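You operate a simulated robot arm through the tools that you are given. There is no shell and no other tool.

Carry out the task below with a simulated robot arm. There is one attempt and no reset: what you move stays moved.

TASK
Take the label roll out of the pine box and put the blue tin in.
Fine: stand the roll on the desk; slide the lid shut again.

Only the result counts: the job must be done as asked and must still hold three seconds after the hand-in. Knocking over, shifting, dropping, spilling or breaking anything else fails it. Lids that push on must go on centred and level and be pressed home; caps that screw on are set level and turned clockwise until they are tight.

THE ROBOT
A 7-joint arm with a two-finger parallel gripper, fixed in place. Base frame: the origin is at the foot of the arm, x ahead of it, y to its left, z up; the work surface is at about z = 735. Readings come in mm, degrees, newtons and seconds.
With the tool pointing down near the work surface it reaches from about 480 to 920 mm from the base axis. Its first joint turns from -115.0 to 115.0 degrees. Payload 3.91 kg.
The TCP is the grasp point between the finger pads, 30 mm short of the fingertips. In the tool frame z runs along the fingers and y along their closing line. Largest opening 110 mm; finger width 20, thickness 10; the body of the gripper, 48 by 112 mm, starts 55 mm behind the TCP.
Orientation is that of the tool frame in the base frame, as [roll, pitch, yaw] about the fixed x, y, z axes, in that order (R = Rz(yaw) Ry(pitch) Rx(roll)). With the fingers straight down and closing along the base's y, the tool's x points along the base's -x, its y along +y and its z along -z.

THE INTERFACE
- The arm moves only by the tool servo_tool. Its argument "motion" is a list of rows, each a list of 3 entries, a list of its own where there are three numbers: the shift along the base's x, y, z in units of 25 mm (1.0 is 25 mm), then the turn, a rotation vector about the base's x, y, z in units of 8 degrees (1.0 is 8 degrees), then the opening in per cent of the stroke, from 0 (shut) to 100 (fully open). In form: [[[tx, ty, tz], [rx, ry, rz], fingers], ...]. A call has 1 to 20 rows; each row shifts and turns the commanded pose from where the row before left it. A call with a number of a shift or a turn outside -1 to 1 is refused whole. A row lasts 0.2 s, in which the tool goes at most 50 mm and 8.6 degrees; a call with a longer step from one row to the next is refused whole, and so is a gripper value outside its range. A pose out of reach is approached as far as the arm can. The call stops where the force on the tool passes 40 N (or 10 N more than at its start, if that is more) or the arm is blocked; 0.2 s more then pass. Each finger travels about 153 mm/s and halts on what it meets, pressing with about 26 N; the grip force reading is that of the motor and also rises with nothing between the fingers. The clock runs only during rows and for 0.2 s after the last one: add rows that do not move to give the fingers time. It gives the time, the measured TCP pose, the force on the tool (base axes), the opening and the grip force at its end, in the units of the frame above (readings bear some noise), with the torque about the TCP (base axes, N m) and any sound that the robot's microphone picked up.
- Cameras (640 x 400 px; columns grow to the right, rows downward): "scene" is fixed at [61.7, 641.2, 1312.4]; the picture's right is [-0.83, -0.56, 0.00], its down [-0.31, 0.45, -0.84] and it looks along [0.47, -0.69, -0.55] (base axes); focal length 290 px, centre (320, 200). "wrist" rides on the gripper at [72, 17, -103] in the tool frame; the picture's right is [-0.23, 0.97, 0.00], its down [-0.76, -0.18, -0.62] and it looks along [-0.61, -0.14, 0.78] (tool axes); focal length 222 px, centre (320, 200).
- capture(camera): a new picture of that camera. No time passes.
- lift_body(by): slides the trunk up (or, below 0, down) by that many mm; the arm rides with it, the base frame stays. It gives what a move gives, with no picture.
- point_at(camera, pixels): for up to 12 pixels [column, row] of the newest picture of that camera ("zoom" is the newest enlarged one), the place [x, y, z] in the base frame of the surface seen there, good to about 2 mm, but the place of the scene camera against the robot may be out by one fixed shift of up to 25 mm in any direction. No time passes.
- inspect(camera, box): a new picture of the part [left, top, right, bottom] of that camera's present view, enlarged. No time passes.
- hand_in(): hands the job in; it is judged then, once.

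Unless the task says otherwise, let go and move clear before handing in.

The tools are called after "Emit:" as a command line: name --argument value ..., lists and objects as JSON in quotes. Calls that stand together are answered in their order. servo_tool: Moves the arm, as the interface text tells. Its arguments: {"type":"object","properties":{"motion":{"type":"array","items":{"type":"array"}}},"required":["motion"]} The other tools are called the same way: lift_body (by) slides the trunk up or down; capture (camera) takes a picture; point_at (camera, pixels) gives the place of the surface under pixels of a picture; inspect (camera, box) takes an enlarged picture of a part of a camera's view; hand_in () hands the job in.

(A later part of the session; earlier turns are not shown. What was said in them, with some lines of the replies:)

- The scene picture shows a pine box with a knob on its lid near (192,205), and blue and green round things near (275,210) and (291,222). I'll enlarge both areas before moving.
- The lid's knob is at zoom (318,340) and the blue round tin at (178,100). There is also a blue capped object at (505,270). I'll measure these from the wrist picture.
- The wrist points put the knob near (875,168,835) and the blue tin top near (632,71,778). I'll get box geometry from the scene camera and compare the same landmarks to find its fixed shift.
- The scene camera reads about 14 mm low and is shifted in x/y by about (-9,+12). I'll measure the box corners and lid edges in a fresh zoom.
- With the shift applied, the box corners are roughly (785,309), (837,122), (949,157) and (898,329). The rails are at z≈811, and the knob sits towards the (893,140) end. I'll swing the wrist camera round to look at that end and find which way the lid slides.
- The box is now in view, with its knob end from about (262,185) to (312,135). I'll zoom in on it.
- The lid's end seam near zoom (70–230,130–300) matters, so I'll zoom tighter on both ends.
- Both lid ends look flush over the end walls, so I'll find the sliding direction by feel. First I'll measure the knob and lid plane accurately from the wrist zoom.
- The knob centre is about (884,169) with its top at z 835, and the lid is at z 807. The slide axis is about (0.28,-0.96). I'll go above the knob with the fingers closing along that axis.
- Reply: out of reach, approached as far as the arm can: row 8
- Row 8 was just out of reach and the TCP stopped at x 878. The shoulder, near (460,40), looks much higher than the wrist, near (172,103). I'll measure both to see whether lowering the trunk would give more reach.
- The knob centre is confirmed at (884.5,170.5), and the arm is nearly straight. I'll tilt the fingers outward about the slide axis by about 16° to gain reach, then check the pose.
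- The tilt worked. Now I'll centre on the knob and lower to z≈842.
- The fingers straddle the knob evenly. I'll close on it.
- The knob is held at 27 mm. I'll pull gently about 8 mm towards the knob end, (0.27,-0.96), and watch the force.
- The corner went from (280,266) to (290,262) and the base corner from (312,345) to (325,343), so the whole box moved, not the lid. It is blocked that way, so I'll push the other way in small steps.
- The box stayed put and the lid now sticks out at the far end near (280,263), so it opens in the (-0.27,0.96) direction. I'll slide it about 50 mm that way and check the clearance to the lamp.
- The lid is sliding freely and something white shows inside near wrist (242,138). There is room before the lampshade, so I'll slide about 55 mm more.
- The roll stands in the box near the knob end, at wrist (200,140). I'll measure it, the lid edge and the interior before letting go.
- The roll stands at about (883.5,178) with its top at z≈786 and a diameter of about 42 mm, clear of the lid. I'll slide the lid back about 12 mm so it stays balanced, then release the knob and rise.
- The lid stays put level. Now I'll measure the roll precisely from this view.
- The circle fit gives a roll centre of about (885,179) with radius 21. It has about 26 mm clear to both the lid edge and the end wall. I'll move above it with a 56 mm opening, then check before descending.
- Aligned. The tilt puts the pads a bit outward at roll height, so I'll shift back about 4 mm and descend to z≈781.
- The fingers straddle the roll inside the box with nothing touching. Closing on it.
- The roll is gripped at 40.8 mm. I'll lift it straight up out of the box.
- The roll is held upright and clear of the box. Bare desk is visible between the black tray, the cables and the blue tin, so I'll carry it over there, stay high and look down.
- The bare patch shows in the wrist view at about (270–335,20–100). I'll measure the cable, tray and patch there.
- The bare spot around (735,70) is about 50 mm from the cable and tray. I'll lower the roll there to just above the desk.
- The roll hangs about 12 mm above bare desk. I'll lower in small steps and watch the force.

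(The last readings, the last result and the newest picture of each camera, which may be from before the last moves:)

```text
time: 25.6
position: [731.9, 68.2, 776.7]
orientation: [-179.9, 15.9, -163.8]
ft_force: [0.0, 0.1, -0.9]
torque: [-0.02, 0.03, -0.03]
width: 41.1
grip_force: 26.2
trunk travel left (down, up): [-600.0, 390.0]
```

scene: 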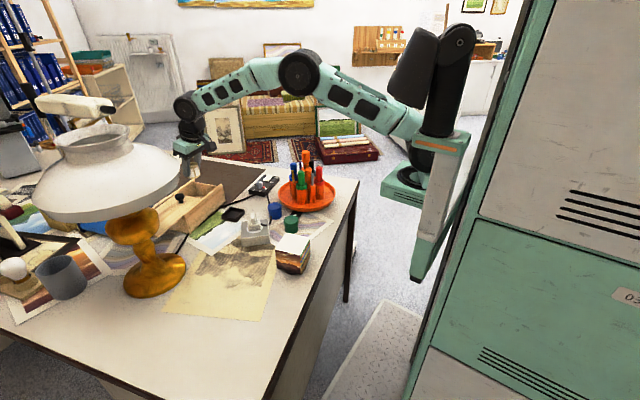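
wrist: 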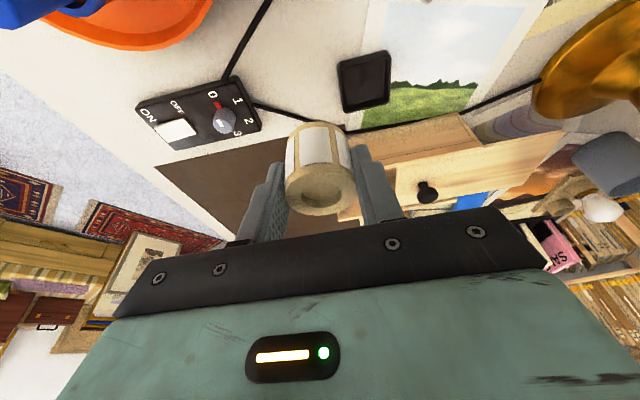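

Emit:
servo_tool --motion '[[[0, 0, -0.05], [0, 0, 0], 32], [[0, 0, -0.05], [0, 0, 0], 32], [[0, 0, 0], [0, 0, 0], 32]]'

Emit:
inspect --camera "scene" --box '[235, 170, 295, 210]'

```text
time: 26.4
position: [731.0, 68.3, 774.4]
orientation: [-179.9, 16.0, -163.8]
ft_force: [-0.2, -0.8, 3.5]
torque: [-0.02, 0.01, -0.01]
width: 40.7
grip_force: 25.9
trunk travel left (down, up): [-600.0, 390.0]
```

```text
10.00 times, centred on (265, 190) of scene
```

zoom: 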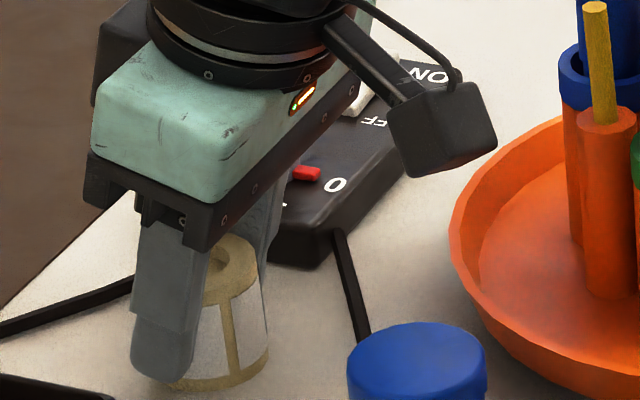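

The force reads 3.5 N upward, so the roll is on the desk. I'll open evenly and rise straight up.

Emit:
servo_tool --motion '[[[0, 0, 0], [0, 0, 0], 41], [[0, 0, 0], [0, 0, 0], 47], [[0, 0, 0], [0, 0, 0], 47], [[0, 0, 0.4], [0, 0, 0], 47], [[0, 0, 0.9], [0, 0, 0], 47], [[0, 0, 1], [0, 0, 0], 47], [[0, 0, 1], [0, 0, 0], 47], [[0, 0, 1], [0, 0, 0], 47], [[0, 0, 0], [0, 0, 0], 47]]'

Emit:
inspect --camera "scene" --box '[160, 140, 320, 250]'

Emit:
capture --camera "wrist"

```text
time: 28.4
position: [731.8, 69.4, 881.9]
orientation: [-179.9, 16.0, -163.8]
ft_force: [0.1, 0.3, -0.5]
torque: [-0.02, -0.03, 0.02]
width: 51.6
grip_force: 0.1
trunk travel left (down, up): [-600.0, 390.0]
```

```text
3.64 times, centred on (240, 195) of scene
```

zoom: 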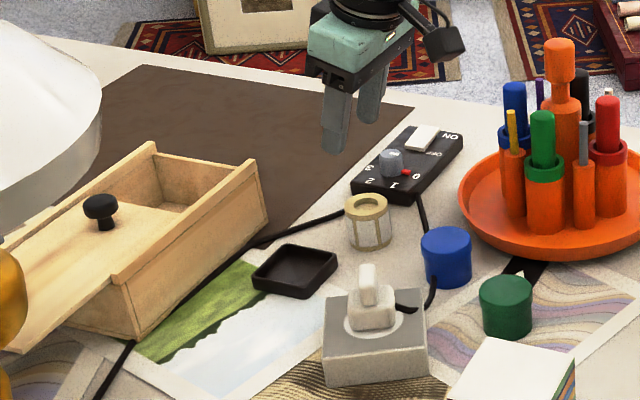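

```text
taken
```

wrist: 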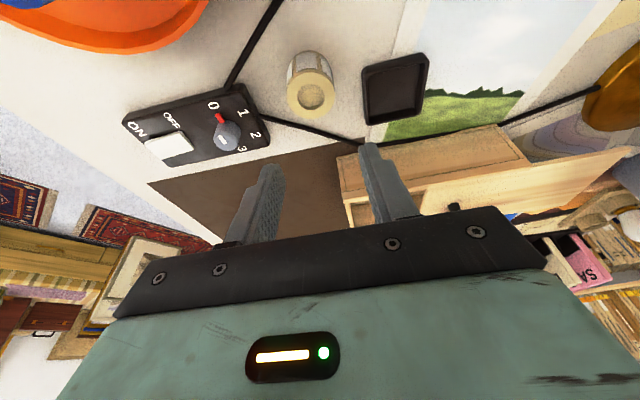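

The roll stands upright on bare desk and clear of everything. Next I'll untilt the tool and look closely at the blue tin and the cable beside it.

Emit:
servo_tool --motion '[[[0, 0, 0.8], [0, 0, 0], 60], [[-0.6, 0, 0.8], [-0.27, 0.96, 0], 60], [[-0.8, 0, 0.4], [-0.27, 0.96, 0], 70], [[-0.8, 0, 0], [0, 0, 0], 70], [[-0.8, 0, 0], [0, 0, 0], 70], [[-0.8, 0, 0], [0, 0, 0], 70], [[-0.8, 0, 0], [0, 0, 0], 70], [[0, 0, 0], [0, 0, 0], 70]]'

Emit:
capture --camera "wrist"

Emit:
inspect --camera "scene" --box '[245, 190, 315, 240]'

```text
time: 30.2
position: [615.9, 68.2, 930.7]
orientation: [179.8, -0.1, -163.7]
ft_force: [0.4, -0.6, -0.1]
torque: [0.01, -0.01, 0.0]
width: 76.7
grip_force: 0.0
trunk travel left (down, up): [-600.0, 390.0]
```

```text
taken
```

wrist: 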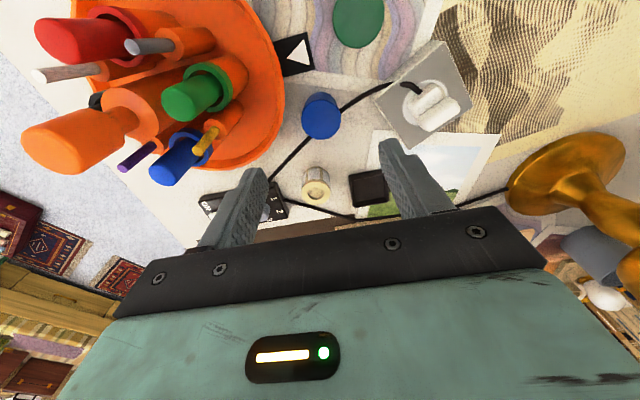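

```text
8.00 times, centred on (280, 215) of scene
```

zoom: 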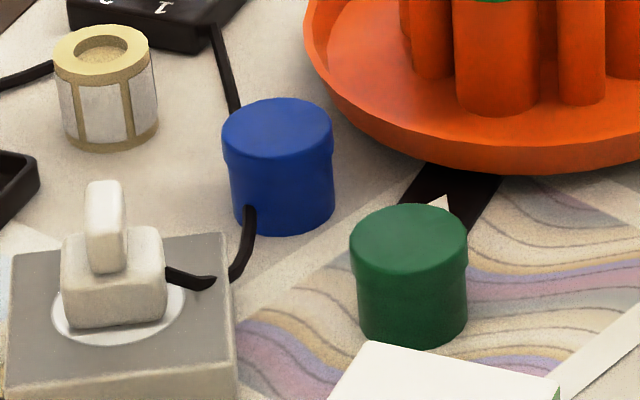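

The cable seems to run very near or under the tin. I'll zoom from the wrist and measure.

Emit:
inspect --camera "wrist" --box '[270, 70, 400, 151]'

Emit:
point_at --camera "zoom" --pixels '[[250, 210], [165, 215], [340, 215], [250, 115], [250, 310], [190, 150], [310, 290], [90, 390], [140, 330], [380, 150], [470, 110], [560, 70]]'

```text
4.92 times, centred on (335, 110) of wrist
```

zoom: 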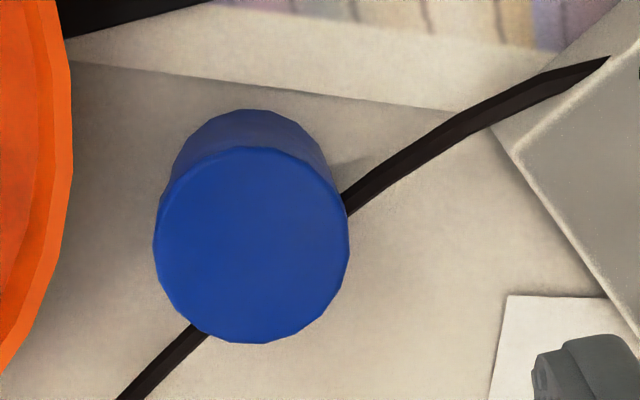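

```text
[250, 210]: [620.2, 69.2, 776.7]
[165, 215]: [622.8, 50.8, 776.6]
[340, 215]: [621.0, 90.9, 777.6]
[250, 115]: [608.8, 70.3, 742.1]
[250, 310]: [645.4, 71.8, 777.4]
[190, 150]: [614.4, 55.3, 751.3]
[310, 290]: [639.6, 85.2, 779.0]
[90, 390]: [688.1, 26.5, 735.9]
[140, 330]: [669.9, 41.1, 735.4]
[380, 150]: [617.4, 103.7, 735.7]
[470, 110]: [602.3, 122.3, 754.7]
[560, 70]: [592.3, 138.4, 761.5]
```

The tin's lid is centred at about (629,70), radius 22, top z 777.5. The cable passes under its (+x,+y) side, so I'll close the fingers along the 50° direction, which avoids it. First I'll check how close the pens and plug are.

Emit:
point_at --camera "wrist" --pixels '[[165, 172], [190, 92], [206, 138], [282, 90], [278, 120], [255, 40], [440, 105], [430, 125], [410, 90], [60, 150], [355, 20], [120, 95]]'

```text
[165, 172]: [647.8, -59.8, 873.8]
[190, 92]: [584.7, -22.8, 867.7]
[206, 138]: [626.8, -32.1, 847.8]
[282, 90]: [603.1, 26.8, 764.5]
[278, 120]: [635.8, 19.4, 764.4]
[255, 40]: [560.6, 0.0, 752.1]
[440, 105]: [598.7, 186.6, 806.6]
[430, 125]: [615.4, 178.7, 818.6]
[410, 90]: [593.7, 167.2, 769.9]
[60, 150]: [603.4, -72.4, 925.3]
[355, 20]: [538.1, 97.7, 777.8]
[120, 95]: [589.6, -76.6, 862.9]
```

The tray rim passes (603,27)–(636,19), the pens are further out and the plug top is at (615,179,819). I'll use a closing axis of about 45° with a slight 8° tilt away from the base, and line up over the tin first.

Emit:
servo_tool --motion '[[[0.065, 0.01, 0], [0, 0, -0.958], 50], [[0.065, 0.01, 0], [0, 0, -0.958], 50], [[0.065, 0.01, 0], [0, 0, -0.958], 50], [[0.065, 0.01, 0], [0, 0, -0.958], 50], [[0.065, 0.01, 0], [0, 0, -0.958], 50], [[0.065, 0.01, 0], [0, 0, -0.958], 50], [[0.065, 0.01, 0], [0, 0, -0.958], 50], [[0.065, 0.01, 0], [0, 0, -0.958], 50], [[0, 0, 0], [-0.707, -0.707, 0], 50], [[0, 0, -0.8], [0, 0, 0], 50], [[0, 0, -0.8], [0, 0, 0], 50], [[0, 0, 0], [0, 0, 0], 50]]'

Emit:
capture --camera "wrist"

Emit:
inspect --camera "scene" --box '[220, 130, 340, 250]'

```text
time: 32.8
position: [629.6, 70.7, 891.9]
orientation: [179.9, 8.1, 134.9]
ft_force: [1.1, 0.5, -0.4]
torque: [0.01, 0.02, 0.01]
width: 54.7
grip_force: 0.0
trunk travel left (down, up): [-600.0, 390.0]
```

```text
taken
```

wrist: 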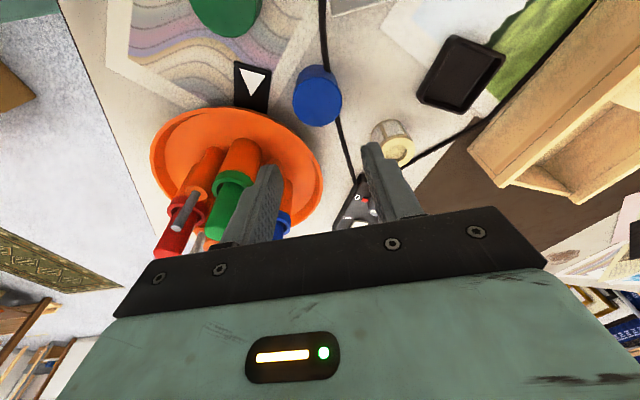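

```text
3.33 times, centred on (280, 190) of scene
```

zoom: 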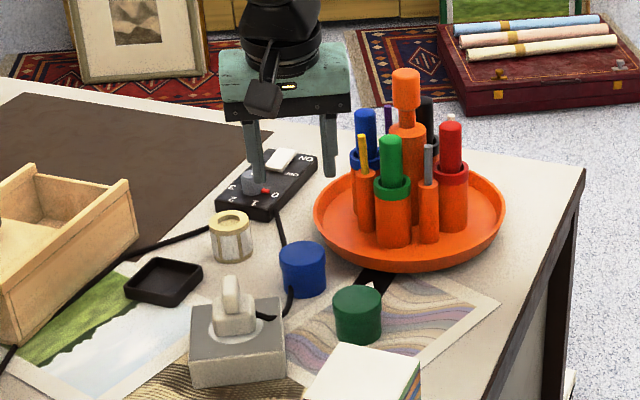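

The tin is at wrist (318,93) between the fingers. I'll refit its centre from this view.

Emit:
inspect --camera "wrist" --box '[270, 50, 366, 140]'

Emit:
point_at --camera "zoom" --pixels '[[275, 235], [390, 235], [330, 185], [330, 310], [290, 200], [370, 280], [290, 290], [375, 200], [330, 250], [480, 330], [425, 100], [215, 300]]'

```text
4.44 times, centred on (318, 95) of wrist
```

zoom: 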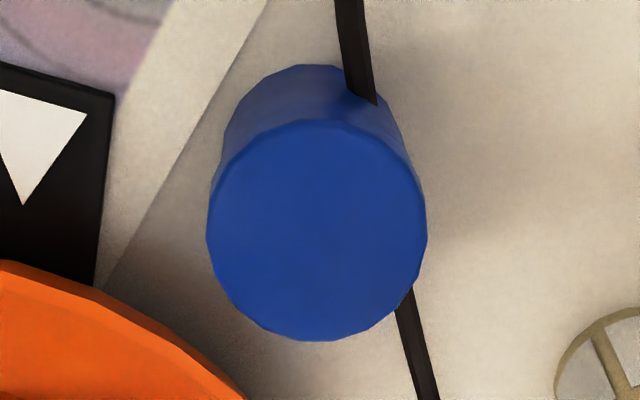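

```text
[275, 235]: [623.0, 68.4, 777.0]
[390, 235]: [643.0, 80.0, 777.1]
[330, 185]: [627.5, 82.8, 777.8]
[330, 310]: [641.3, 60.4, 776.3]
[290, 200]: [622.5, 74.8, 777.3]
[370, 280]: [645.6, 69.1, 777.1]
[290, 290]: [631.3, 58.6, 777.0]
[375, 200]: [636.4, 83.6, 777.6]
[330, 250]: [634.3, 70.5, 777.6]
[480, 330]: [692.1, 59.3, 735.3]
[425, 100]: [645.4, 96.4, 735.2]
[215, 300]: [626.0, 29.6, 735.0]
```

The centre refits to about (630,72), and the right finger will clear the cable by roughly 7 mm. Descending to z≈776.

Emit:
servo_tool --motion '[[[-0.03, 0.09, -0.9], [0, 0, 0], 50], [[0, 0, -0.9], [0, 0, 0], 50], [[0, 0, -0.9], [0, 0, 0], 50], [[0, 0, -0.9], [0, 0, 0], 50], [[0, 0, -0.6], [0, 0, 0], 50], [[0, 0, -0.4], [0, 0, 0], 50], [[0, 0, 0], [0, 0, 0], 50]]'

Emit:
inspect --camera "wrist" --box '[200, 80, 440, 230]'

Emit:
inspect --camera "scene" --box '[235, 160, 325, 240]'

```text
time: 34.4
position: [628.8, 73.2, 775.3]
orientation: [179.9, 8.1, 135.0]
ft_force: [0.8, 0.0, 0.2]
torque: [0.02, -0.01, -0.01]
width: 55.0
grip_force: 0.0
trunk travel left (down, up): [-600.0, 390.0]
```

```text
2.67 times, centred on (320, 155) of wrist
```

zoom: 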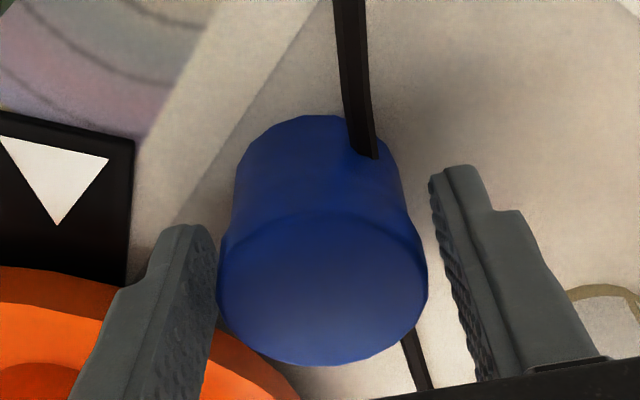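

```text
5.00 times, centred on (280, 200) of scene
```

zoom: 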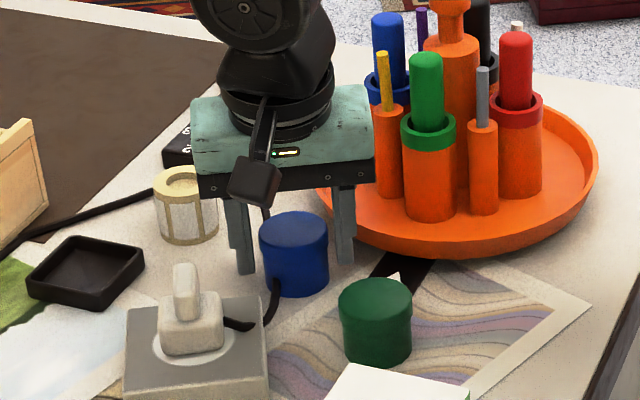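

The tin sits about 1.5 mm nearer the left finger. I'll nudge to centre and then close.

Emit:
servo_tool --motion '[[[-0.04, -0.04, 0], [0, 0, 0], 50], [[0, 0, 0], [0, 0, 0], 44], [[0, 0, 0], [0, 0, 0], 34], [[0, 0, 0], [0, 0, 0], 34], [[0, 0, 0], [0, 0, 0], 34]]'

Emit:
inspect --camera "wrist" --box '[200, 80, 440, 230]'

```text
time: 35.6
position: [628.3, 71.8, 776.0]
orientation: [179.9, 8.0, 134.9]
ft_force: [0.4, -0.2, 0.0]
torque: [0.03, -0.01, -0.01]
width: 45.3
grip_force: 25.5
trunk travel left (down, up): [-600.0, 390.0]
```

```text
2.67 times, centred on (320, 155) of wrist
```

zoom: 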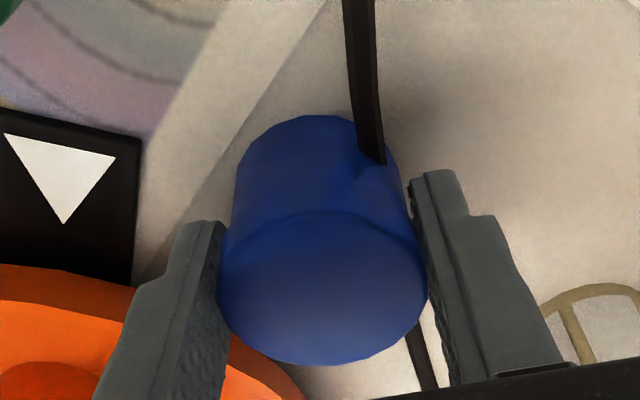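

The tin is gripped at 45 mm. I'll lift slowly first and watch the force and the cable.

Emit:
servo_tool --motion '[[[0, 0, 0.15], [0, 0, 0], 34], [[0, 0, 0.25], [0, 0, 0], 34], [[0, 0, 0.4], [0, 0, 0], 34], [[0, 0, 0], [0, 0, 0], 34]]'

Emit:
inspect --camera "scene" --box '[235, 160, 325, 240]'

```text
time: 36.6
position: [628.8, 70.6, 796.1]
orientation: [179.9, 8.0, 135.0]
ft_force: [-0.3, -0.6, 0.3]
torque: [-0.01, -0.01, -0.02]
width: 45.3
grip_force: 26.1
trunk travel left (down, up): [-600.0, 390.0]
```

```text
5.00 times, centred on (280, 200) of scene
```

zoom: 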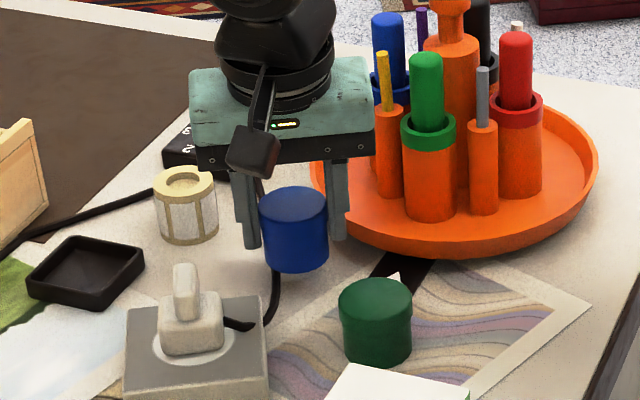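

The tin came away freely and the cable stayed. I'll rise, then swing to above the box while turning the fingers back onto the box's long axis.

Emit:
servo_tool --motion '[[[0, 0, 0.9], [0, 0, 0], 34], [[0, 0, 0.9], [0, 0, 0], 34], [[0, 0, 0.9], [0, 0, 0], 34], [[0, 0, 0.9], [0, 0, 0], 34], [[0, 0, 0.9], [0, 0, 0], 34], [[0.98, 0.42, 0], [0, 0, 0.765], 34], [[0.98, 0.42, 0], [0, 0, 0.765], 34], [[0.98, 0.42, 0], [0, 0, 0.765], 34], [[0.98, 0.42, 0], [0, 0, 0.765], 34], [[0.98, 0.42, 0], [0, 0, 0.765], 34], [[0.98, 0.42, 0], [0, 0, 0.765], 34], [[0.98, 0.42, 0], [0, 0, 0.765], 34], [[0.98, 0.42, 0], [0, 0, 0.765], 34], [[0.98, 0.42, 0], [0, 0, 0.765], 34], [[0.98, 0.42, 0], [0, 0, 0.765], 34], [[0, 0, 0], [0, 0, 0], 34]]'

Emit:
capture --camera "wrist"

Emit:
inspect --camera "scene" --box '[150, 130, 250, 210]'

```text
time: 40.0
position: [873.6, 175.5, 908.2]
orientation: [179.9, 7.9, -163.8]
ft_force: [-0.5, -1.0, -0.8]
torque: [-0.03, -0.03, 0.02]
width: 45.1
grip_force: 25.7
trunk travel left (down, up): [-600.0, 390.0]
```

```text
taken
```

wrist: 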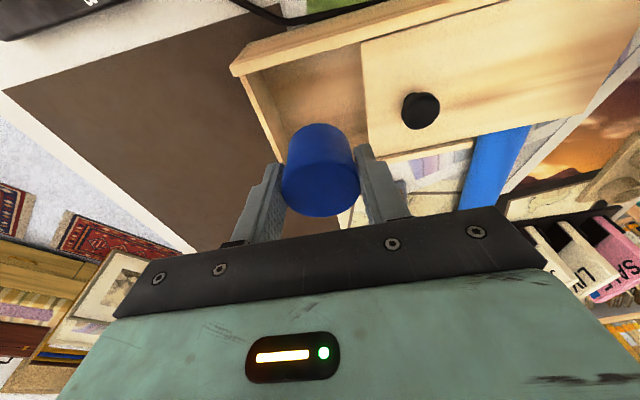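

```text
5.00 times, centred on (200, 170) of scene
```

zoom: 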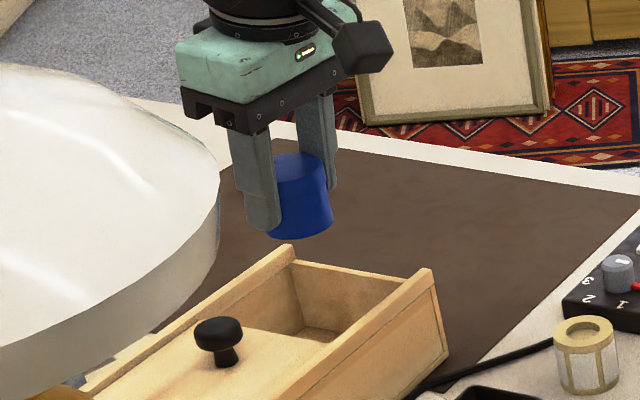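

Tin and box opening line up. I'll descend to just above the box floor.

Emit:
servo_tool --motion '[[[0.14, 0.04, -0.6], [0, 0, 0], 34], [[0, 0, -0.8], [0, 0, 0], 34], [[0, 0, -0.8], [0, 0, 0], 34], [[0, 0, -0.8], [0, 0, 0], 34], [[0, 0, -0.8], [0, 0, 0], 34], [[0, 0, -0.6], [0, 0, 0], 34], [[0, 0, -0.3], [0, 0, 0], 34], [[0, 0, 0], [0, 0, 0], 34]]'

Emit:
inspect --camera "scene" --box '[150, 130, 250, 210]'

Emit:
capture --camera "wrist"

```text
time: 41.8
position: [875.7, 177.7, 791.1]
orientation: [179.8, 7.9, -163.9]
ft_force: [-0.7, -0.2, -1.9]
torque: [0.0, 0.04, 0.01]
width: 45.2
grip_force: 26.3
trunk travel left (down, up): [-600.0, 390.0]
```

```text
5.00 times, centred on (200, 170) of scene
```

zoom: 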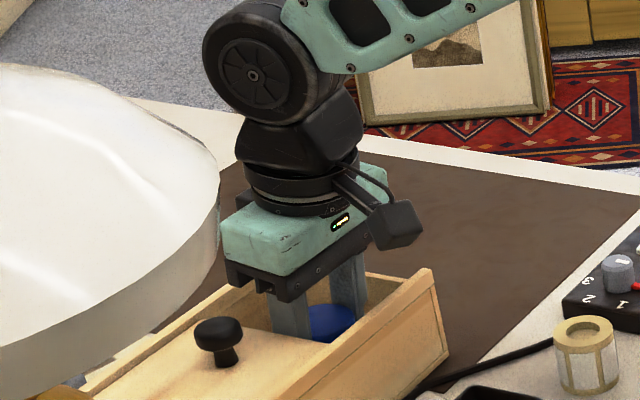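

```text
taken
```

wrist: 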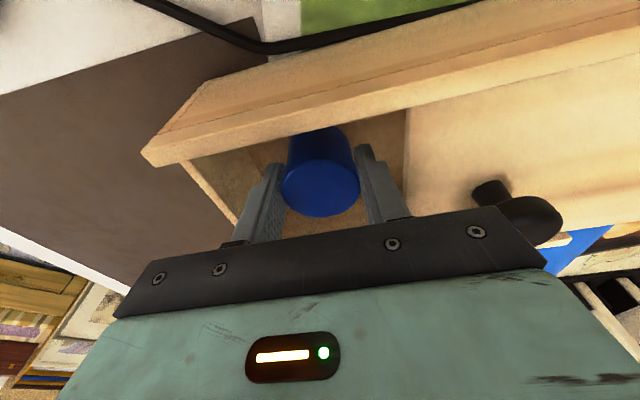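

Inside with clearance all around and no contact yet. I'll lower in small steps until the floor is felt.

Emit:
servo_tool --motion '[[[0, 0, -0.1], [0, 0, 0], 34], [[0, 0, -0.06], [0, 0, 0], 34], [[0, 0, -0.05], [0, 0, 0], 34], [[0, 0, 0], [0, 0, 0], 34]]'

```text
time: 42.8
position: [875.3, 178.1, 784.4]
orientation: [179.9, 8.0, -163.9]
ft_force: [-0.6, 0.4, -0.5]
torque: [0.03, 0.0, 0.01]
width: 45.1
grip_force: 25.8
trunk travel left (down, up): [-600.0, 390.0]
```

Emit:
servo_tool --motion '[[[0, 0, -0.04], [0, 0, 0], 34], [[0, 0, -0.04], [0, 0, 0], 34], [[0, 0, 0], [0, 0, 0], 34]]'

```text
time: 43.6
position: [876.3, 177.3, 785.2]
orientation: [179.9, 8.1, -163.9]
ft_force: [0.3, -1.4, 11.1]
torque: [-0.04, 0.09, 0.01]
width: 45.2
grip_force: 26.2
trunk travel left (down, up): [-600.0, 390.0]
```

The force rose to 11 N upward, so the tin is on the floor. I'll open just enough and rise straight out.

Emit:
servo_tool --motion '[[[0, 0, 0.03], [0, 0, 0], 42], [[0, 0, 0], [0, 0, 0], 48], [[0, 0, 0], [0, 0, 0], 48], [[0, 0, 0.4], [0, 0, 0], 48], [[0, 0, 0.9], [0, 0, 0], 48], [[0, 0, 0.9], [0, 0, 0], 48], [[0, 0, 0.9], [0, 0, 0], 48], [[0, 0, 0.9], [0, 0, 0], 48], [[0, 0, 0.8], [0, 0, 0], 48], [[0, 0, 0], [0, 0, 0], 48]]'

Emit:
capture --camera "wrist"

Emit:
inspect --camera "scene" --box '[100, 130, 250, 250]'

```text
time: 45.8
position: [877.0, 178.3, 905.0]
orientation: [179.9, 8.0, -163.9]
ft_force: [0.3, 0.2, 0.5]
torque: [0.02, 0.01, 0.0]
width: 52.8
grip_force: 0.1
trunk travel left (down, up): [-600.0, 390.0]
```

```text
taken
```

wrist: 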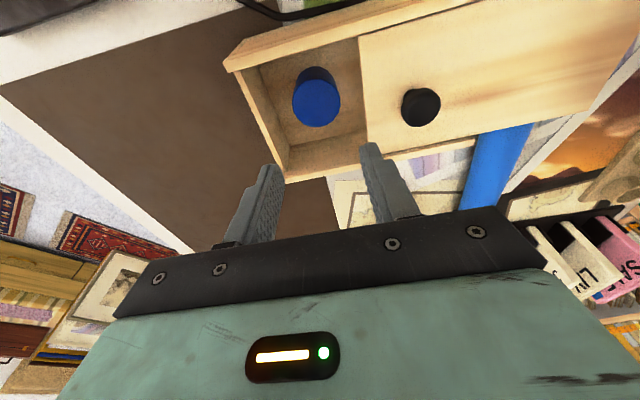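

```text
3.33 times, centred on (175, 190) of scene
```

zoom: 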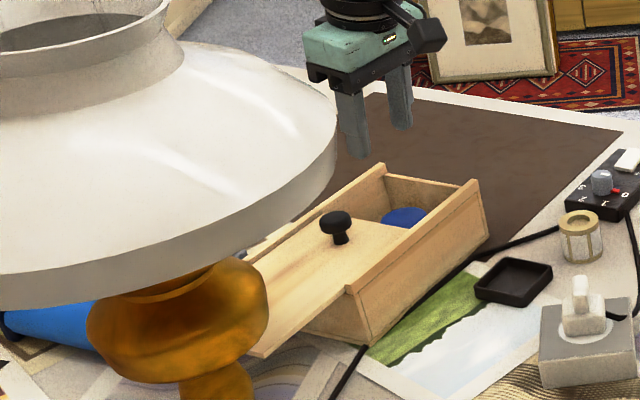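

The tin stands in the box below lid level. Next I'll measure the knob, at wrist (420,107), to grip it again and close.

Emit:
inspect --camera "wrist" --box '[220, 40, 460, 190]'

Emit:
point_at --camera "zoom" --pixels '[[535, 180], [490, 180], [582, 180], [535, 140], [535, 210], [255, 150], [20, 75], [175, 375], [365, 10], [395, 290], [260, 190], [30, 65]]'

```text
2.67 times, centred on (340, 115) of wrist
```

zoom: 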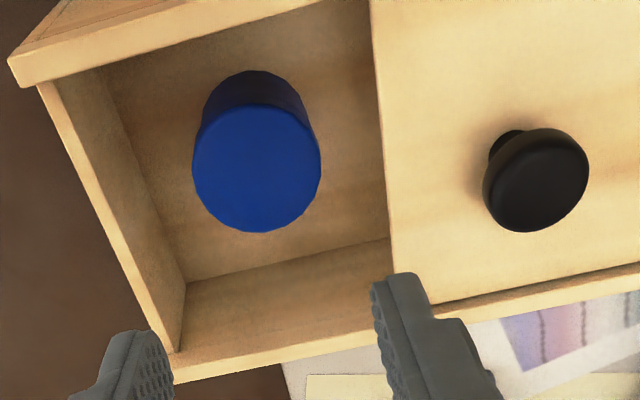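

```text
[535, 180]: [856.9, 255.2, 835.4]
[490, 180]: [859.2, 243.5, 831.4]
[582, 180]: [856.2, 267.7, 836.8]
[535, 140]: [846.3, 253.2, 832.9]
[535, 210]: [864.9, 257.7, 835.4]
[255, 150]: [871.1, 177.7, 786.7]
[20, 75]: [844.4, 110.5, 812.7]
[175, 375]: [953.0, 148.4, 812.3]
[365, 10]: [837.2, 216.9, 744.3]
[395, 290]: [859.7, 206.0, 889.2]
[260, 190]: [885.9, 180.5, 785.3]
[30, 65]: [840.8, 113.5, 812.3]
```

The knob centre is about (858,257). I'll move over it, restore the 16° tilt and lower to the earlier grip height.

Emit:
servo_tool --motion '[[[-0.185, 0.787, 0], [0.27, -0.96, 0], 45], [[-0.185, 0.787, 0], [0, 0, 0], 45], [[-0.185, 0.787, 0], [0, 0, 0], 45], [[-0.185, 0.787, 0], [0, 0, 0], 45], [[0, 0, -0.5], [0, 0, 0], 45], [[0, 0, 0], [0, 0, 0], 45]]'

Emit:
capture --camera "wrist"

Emit:
inspect --camera "scene" --box '[120, 130, 240, 230]'

```text
time: 47.2
position: [857.7, 254.7, 891.2]
orientation: [179.9, 16.1, -163.9]
ft_force: [-0.3, -0.4, 0.1]
torque: [0.02, 0.02, 0.03]
width: 49.8
grip_force: 0.1
trunk travel left (down, up): [-600.0, 390.0]
```

```text
taken
```

wrist: 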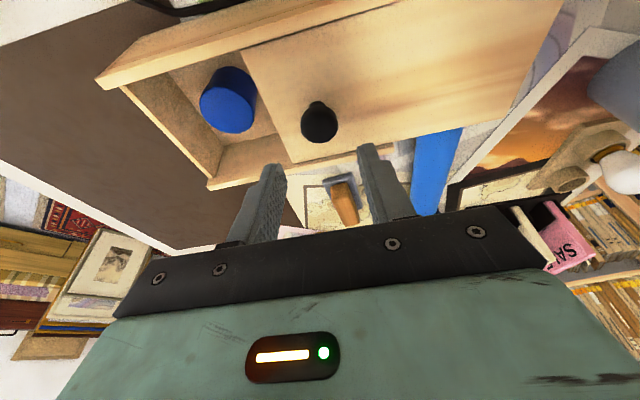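

```text
4.00 times, centred on (180, 180) of scene
```

zoom: 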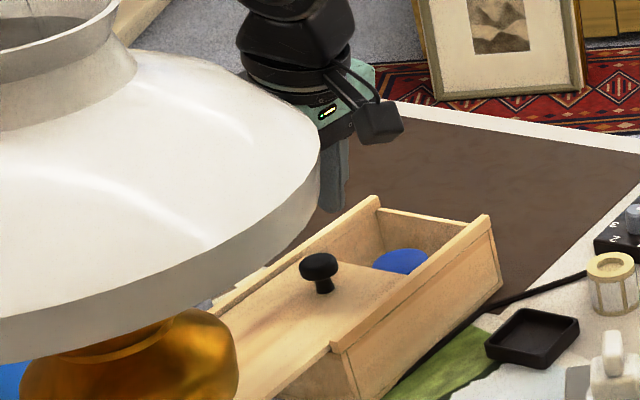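

Nearly aligned. I'll adjust by (1,2) mm and lower to z≈844.

Emit:
servo_tool --motion '[[[0.04, 0.08, -0.8], [0, 0, 0], 45], [[0, 0, -0.7], [0, 0, 0], 45], [[0, 0, -0.38], [0, 0, 0], 45], [[0, 0, 0], [0, 0, 0], 45]]'

Emit:
inspect --camera "wrist" --box '[200, 80, 440, 230]'

```text
time: 48.2
position: [857.4, 258.2, 846.0]
orientation: [-180.0, 16.0, -163.8]
ft_force: [0.7, -0.6, 0.4]
torque: [0.01, 0.02, -0.02]
width: 49.4
grip_force: 0.0
trunk travel left (down, up): [-600.0, 390.0]
```

```text
2.67 times, centred on (320, 155) of wrist
```

zoom: 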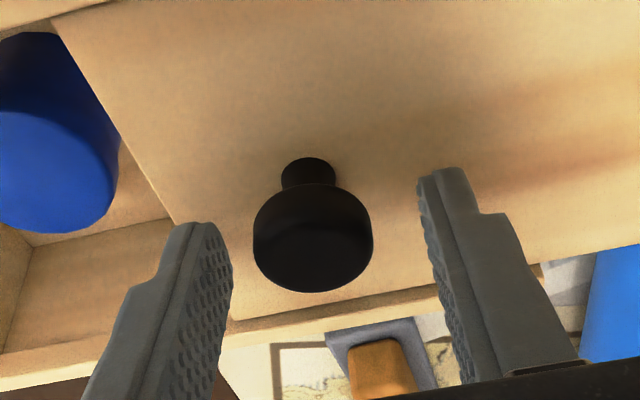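

The knob is between the fingers, so I'll lower 1.5 mm and close.

Emit:
servo_tool --motion '[[[0.0, -0.04, -0.06], [0, 0, 0], 45], [[0, 0, 0], [0, 0, 0], 30], [[0, 0, 0], [0, 0, 0], 15], [[0, 0, 0], [0, 0, 0], 15]]'

```text
time: 49.2
position: [857.8, 257.9, 844.1]
orientation: [-180.0, 15.9, -164.0]
ft_force: [0.6, -0.1, -1.5]
torque: [0.01, -0.04, 0.02]
width: 27.2
grip_force: 26.2
trunk travel left (down, up): [-600.0, 390.0]
```

The knob is held. I'll slide the lid shut about 93 mm along the rails, leaving the last few mm for careful steps.

Emit:
servo_tool --motion '[[[0.08, -0.2745, 0], [0, 0, 0], 15], [[0.08, -0.2745, 0], [0, 0, 0], 15], [[0.08, -0.2745, 0], [0, 0, 0], 15], [[0.08, -0.2745, 0], [0, 0, 0], 15], [[0.08, -0.2745, 0], [0, 0, 0], 15], [[0.08, -0.2745, 0], [0, 0, 0], 15], [[0.08, -0.2745, 0], [0, 0, 0], 15], [[0.08, -0.2745, 0], [0, 0, 0], 15], [[0.08, -0.2745, 0], [0, 0, 0], 15], [[0.08, -0.2745, 0], [0, 0, 0], 15], [[0.08, -0.2745, 0], [0, 0, 0], 15], [[0.08, -0.2745, 0], [0, 0, 0], 15], [[0.08, -0.2745, 0], [0, 0, 0], 15], [[0, 0, 0], [0, 0, 0], 15]]'

Emit:
inspect --camera "scene" --box '[140, 165, 240, 245]'

```text
time: 52.2
position: [885.4, 167.5, 841.9]
orientation: [179.9, 16.0, -163.9]
ft_force: [1.7, 0.1, 9.2]
torque: [-0.11, 0.29, 0.02]
width: 27.0
grip_force: 26.5
trunk travel left (down, up): [-600.0, 390.0]
```

```text
5.00 times, centred on (190, 205) of scene
```

zoom: 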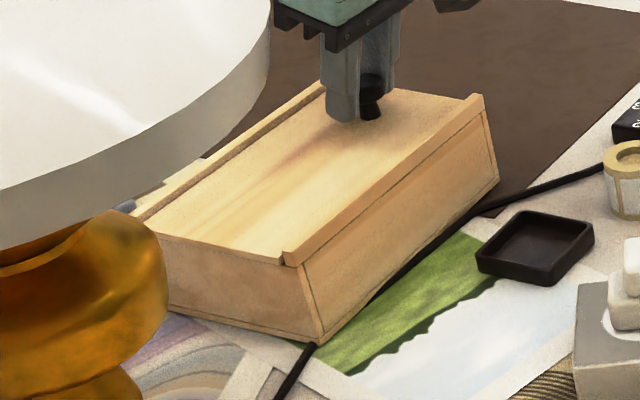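

About 4–5 mm remains and the fingers press down slightly (9 N). I'll ease up about 1.5 mm, then creep towards shut.

Emit:
servo_tool --motion '[[[0, 0, 0.06], [0, 0, 0], 15], [[0.014, -0.048, 0], [0, 0, 0], 15], [[0.014, -0.048, 0], [0, 0, 0], 15], [[0.014, -0.048, 0], [0, 0, 0], 15], [[0, 0, 0], [0, 0, 0], 15]]'

Emit:
inspect --camera "scene" --box '[140, 165, 240, 245]'

Emit:
inspect --camera "scene" --box '[170, 205, 220, 240]'

```text
time: 53.4
position: [884.7, 164.1, 844.3]
orientation: [-180.0, 15.9, -163.9]
ft_force: [-1.1, -0.5, -0.6]
torque: [0.09, -0.07, 0.1]
width: 27.0
grip_force: 26.2
trunk travel left (down, up): [-600.0, 390.0]
```

```text
5.00 times, centred on (190, 205) of scene
```

zoom: 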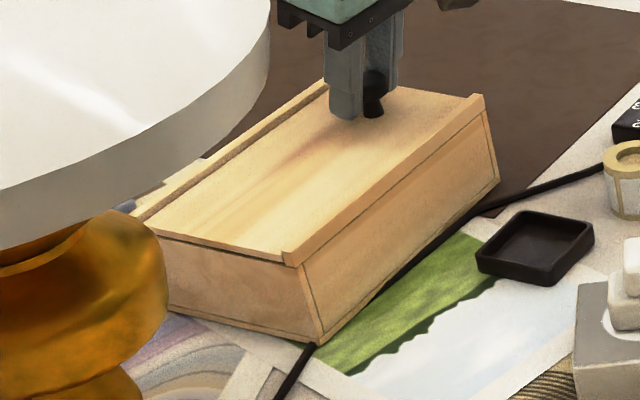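

```text
11.43 times, centred on (195, 222) of scene
```

zoom: 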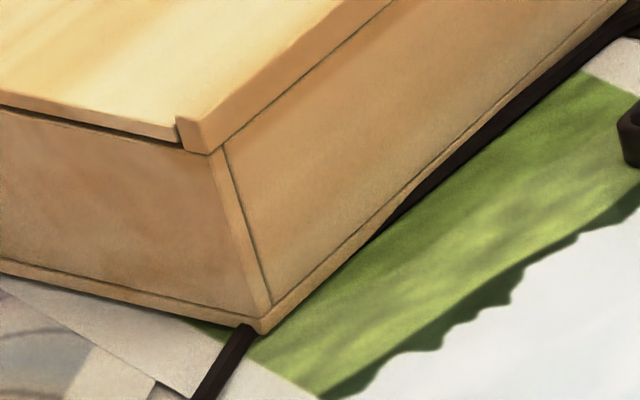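

The lid looks nearly flush, with about 1 mm left against my earlier shut reading. I'll creep about 2 mm more.

Emit:
servo_tool --motion '[[[0.012, -0.04, 0], [0, 0, 0], 15], [[0.012, -0.04, 0], [0, 0, 0], 15], [[0, 0, 0], [0, 0, 0], 15]]'

Emit:
inspect --camera "scene" --box '[170, 205, 220, 240]'

Emit:
inspect --camera "scene" --box '[195, 175, 245, 210]'

```text
time: 54.2
position: [886.7, 162.4, 843.9]
orientation: [179.9, 15.8, -163.8]
ft_force: [-0.7, -0.9, 1.0]
torque: [0.04, 0.37, 0.15]
width: 27.5
grip_force: 26.5
trunk travel left (down, up): [-600.0, 390.0]
```

```text
11.43 times, centred on (195, 222) of scene
```

zoom: 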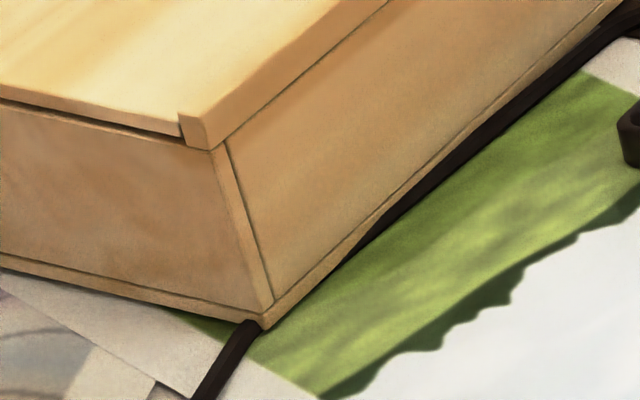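

```text
11.43 times, centred on (220, 192) of scene
```

zoom: 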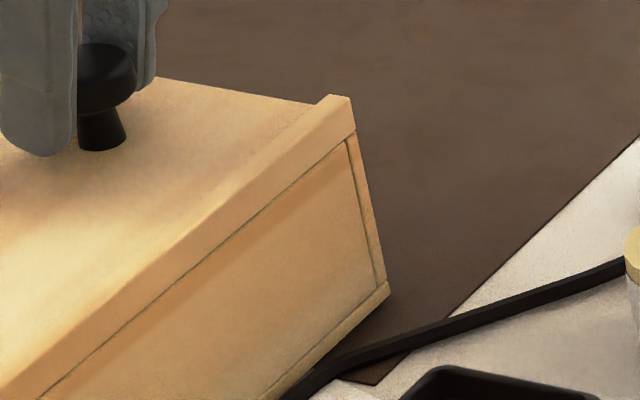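

The lower corner moved only a hair, (260,335) to (263,328), as the lid reached its stop, so it is fully shut. I'll release the knob and rise.

Emit:
servo_tool --motion '[[[0, 0, 0], [0, 0, 0], 30], [[0, 0, 0], [0, 0, 0], 45], [[0, 0, 0], [0, 0, 0], 45], [[0, 0, 0.5], [0, 0, 0], 45], [[0, 0, 0.9], [0, 0, 0], 45], [[0, 0, 0.9], [0, 0, 0], 45], [[-0.5, -0.3, 0.9], [0, 0, 0], 45], [[-0.8, -0.5, 0.9], [0, 0, 0], 45], [[-0.8, -0.5, 0.5], [0, 0, 0], 45], [[0, 0, 0], [0, 0, 0], 45]]'

Emit:
capture --camera "scene"

Emit:
inspect --camera "scene" --box '[140, 165, 240, 245]'

Emit:
inspect --camera "scene" --box '[160, 200, 220, 240]'

Emit:
capture --camera "wrist"

```text
time: 56.4
position: [835.4, 129.3, 959.8]
orientation: [180.0, 15.9, -163.9]
ft_force: [0.2, 0.0, 0.0]
torque: [0.0, -0.01, -0.02]
width: 49.6
grip_force: 0.1
trunk travel left (down, up): [-600.0, 390.0]
```

```text
taken
```

scene: 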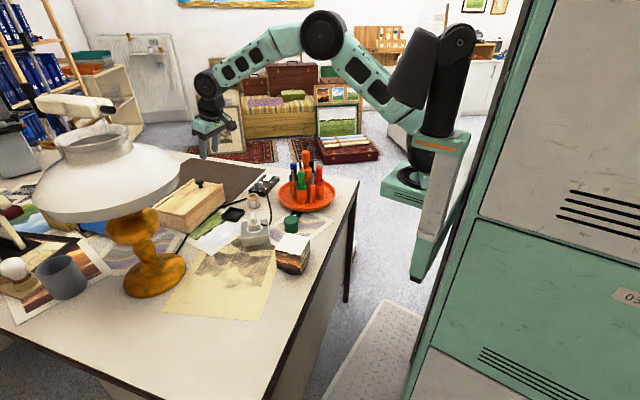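

```text
5.00 times, centred on (190, 205) of scene
```

zoom: 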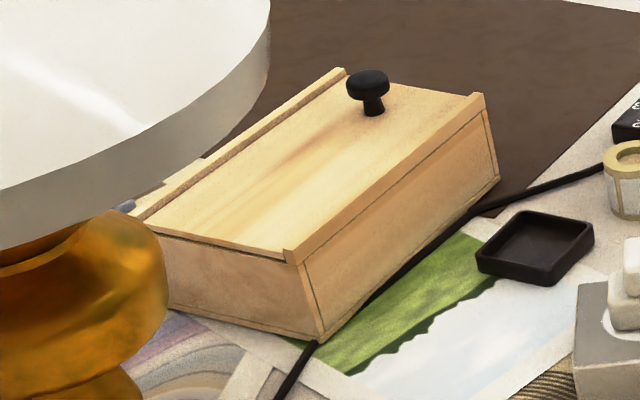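

```text
10.00 times, centred on (190, 220) of scene
```

zoom: 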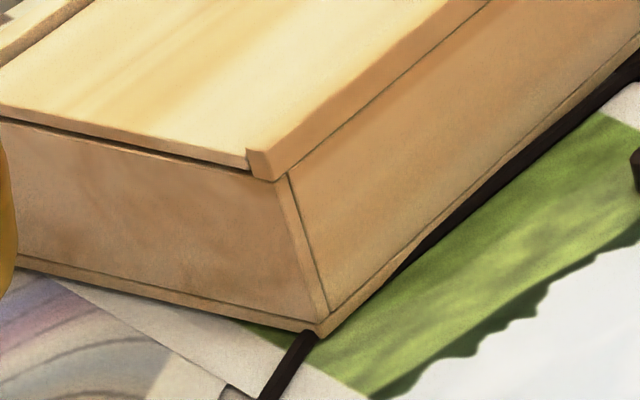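

```text
taken
```

wrist: 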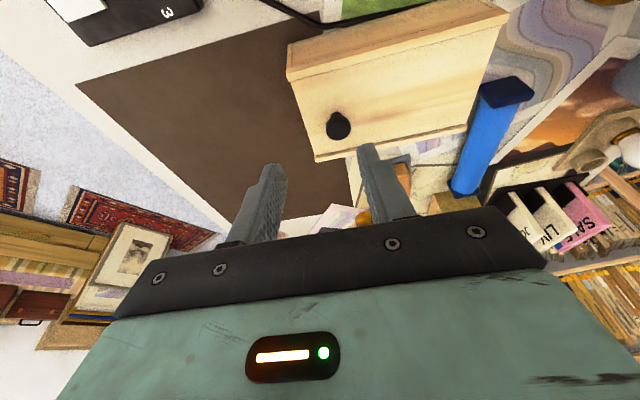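

The lid looks just as it did when shut at the start, and the roll still stands near (254,200). One last check of the knob-end seam and the roll.

Emit:
inspect --camera "wrist" --box '[275, 20, 395, 170]'

Emit:
inspect --camera "scene" --box '[220, 165, 340, 270]'

```text
2.67 times, centred on (335, 95) of wrist
```

zoom: 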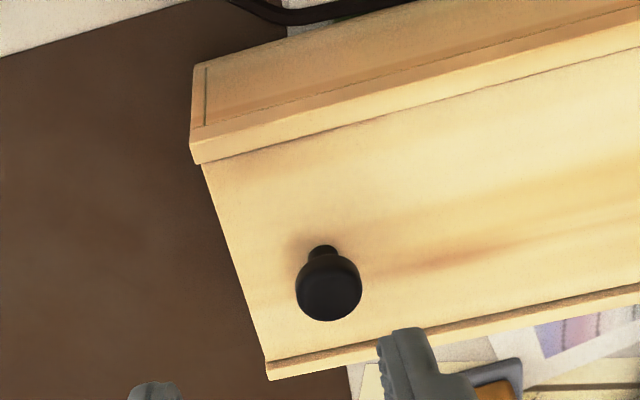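

```text
3.81 times, centred on (280, 218) of scene
```

zoom: 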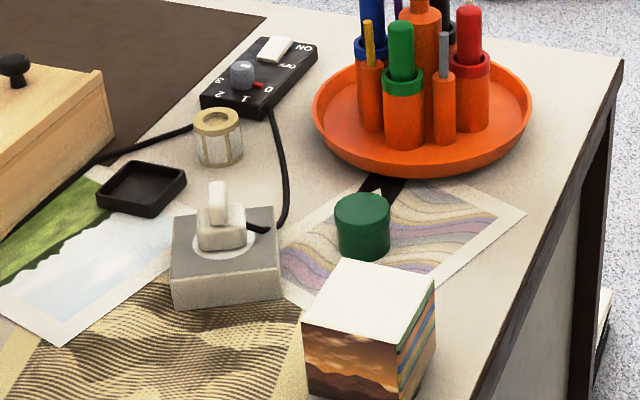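

The lid is flush between the rails at the knob end, the roll stands upright on the desk and everything around it is undisturbed. The gripper is empty and clear, so I'm handing in.

Emit:
hand_in

```text
The job is handed in.
```

The label roll is out of the pine box and standing upright on bare desk. The blue tin is standing in the box, and the lid is slid fully shut. I've handed the job in.

**Box moved about 9 mm:** I first pulled the lid the wrong way, which dragged the whole box about 8 mm along its length. Closing the lid moved it about 1 mm more. I didn't push it back, because pushing on that end could have opened the lid again.

In the final pictures nothing else was moved or knocked over, including the green tin, the pens, the cable and the lamp. The gripper was empty and clear at hand-in.
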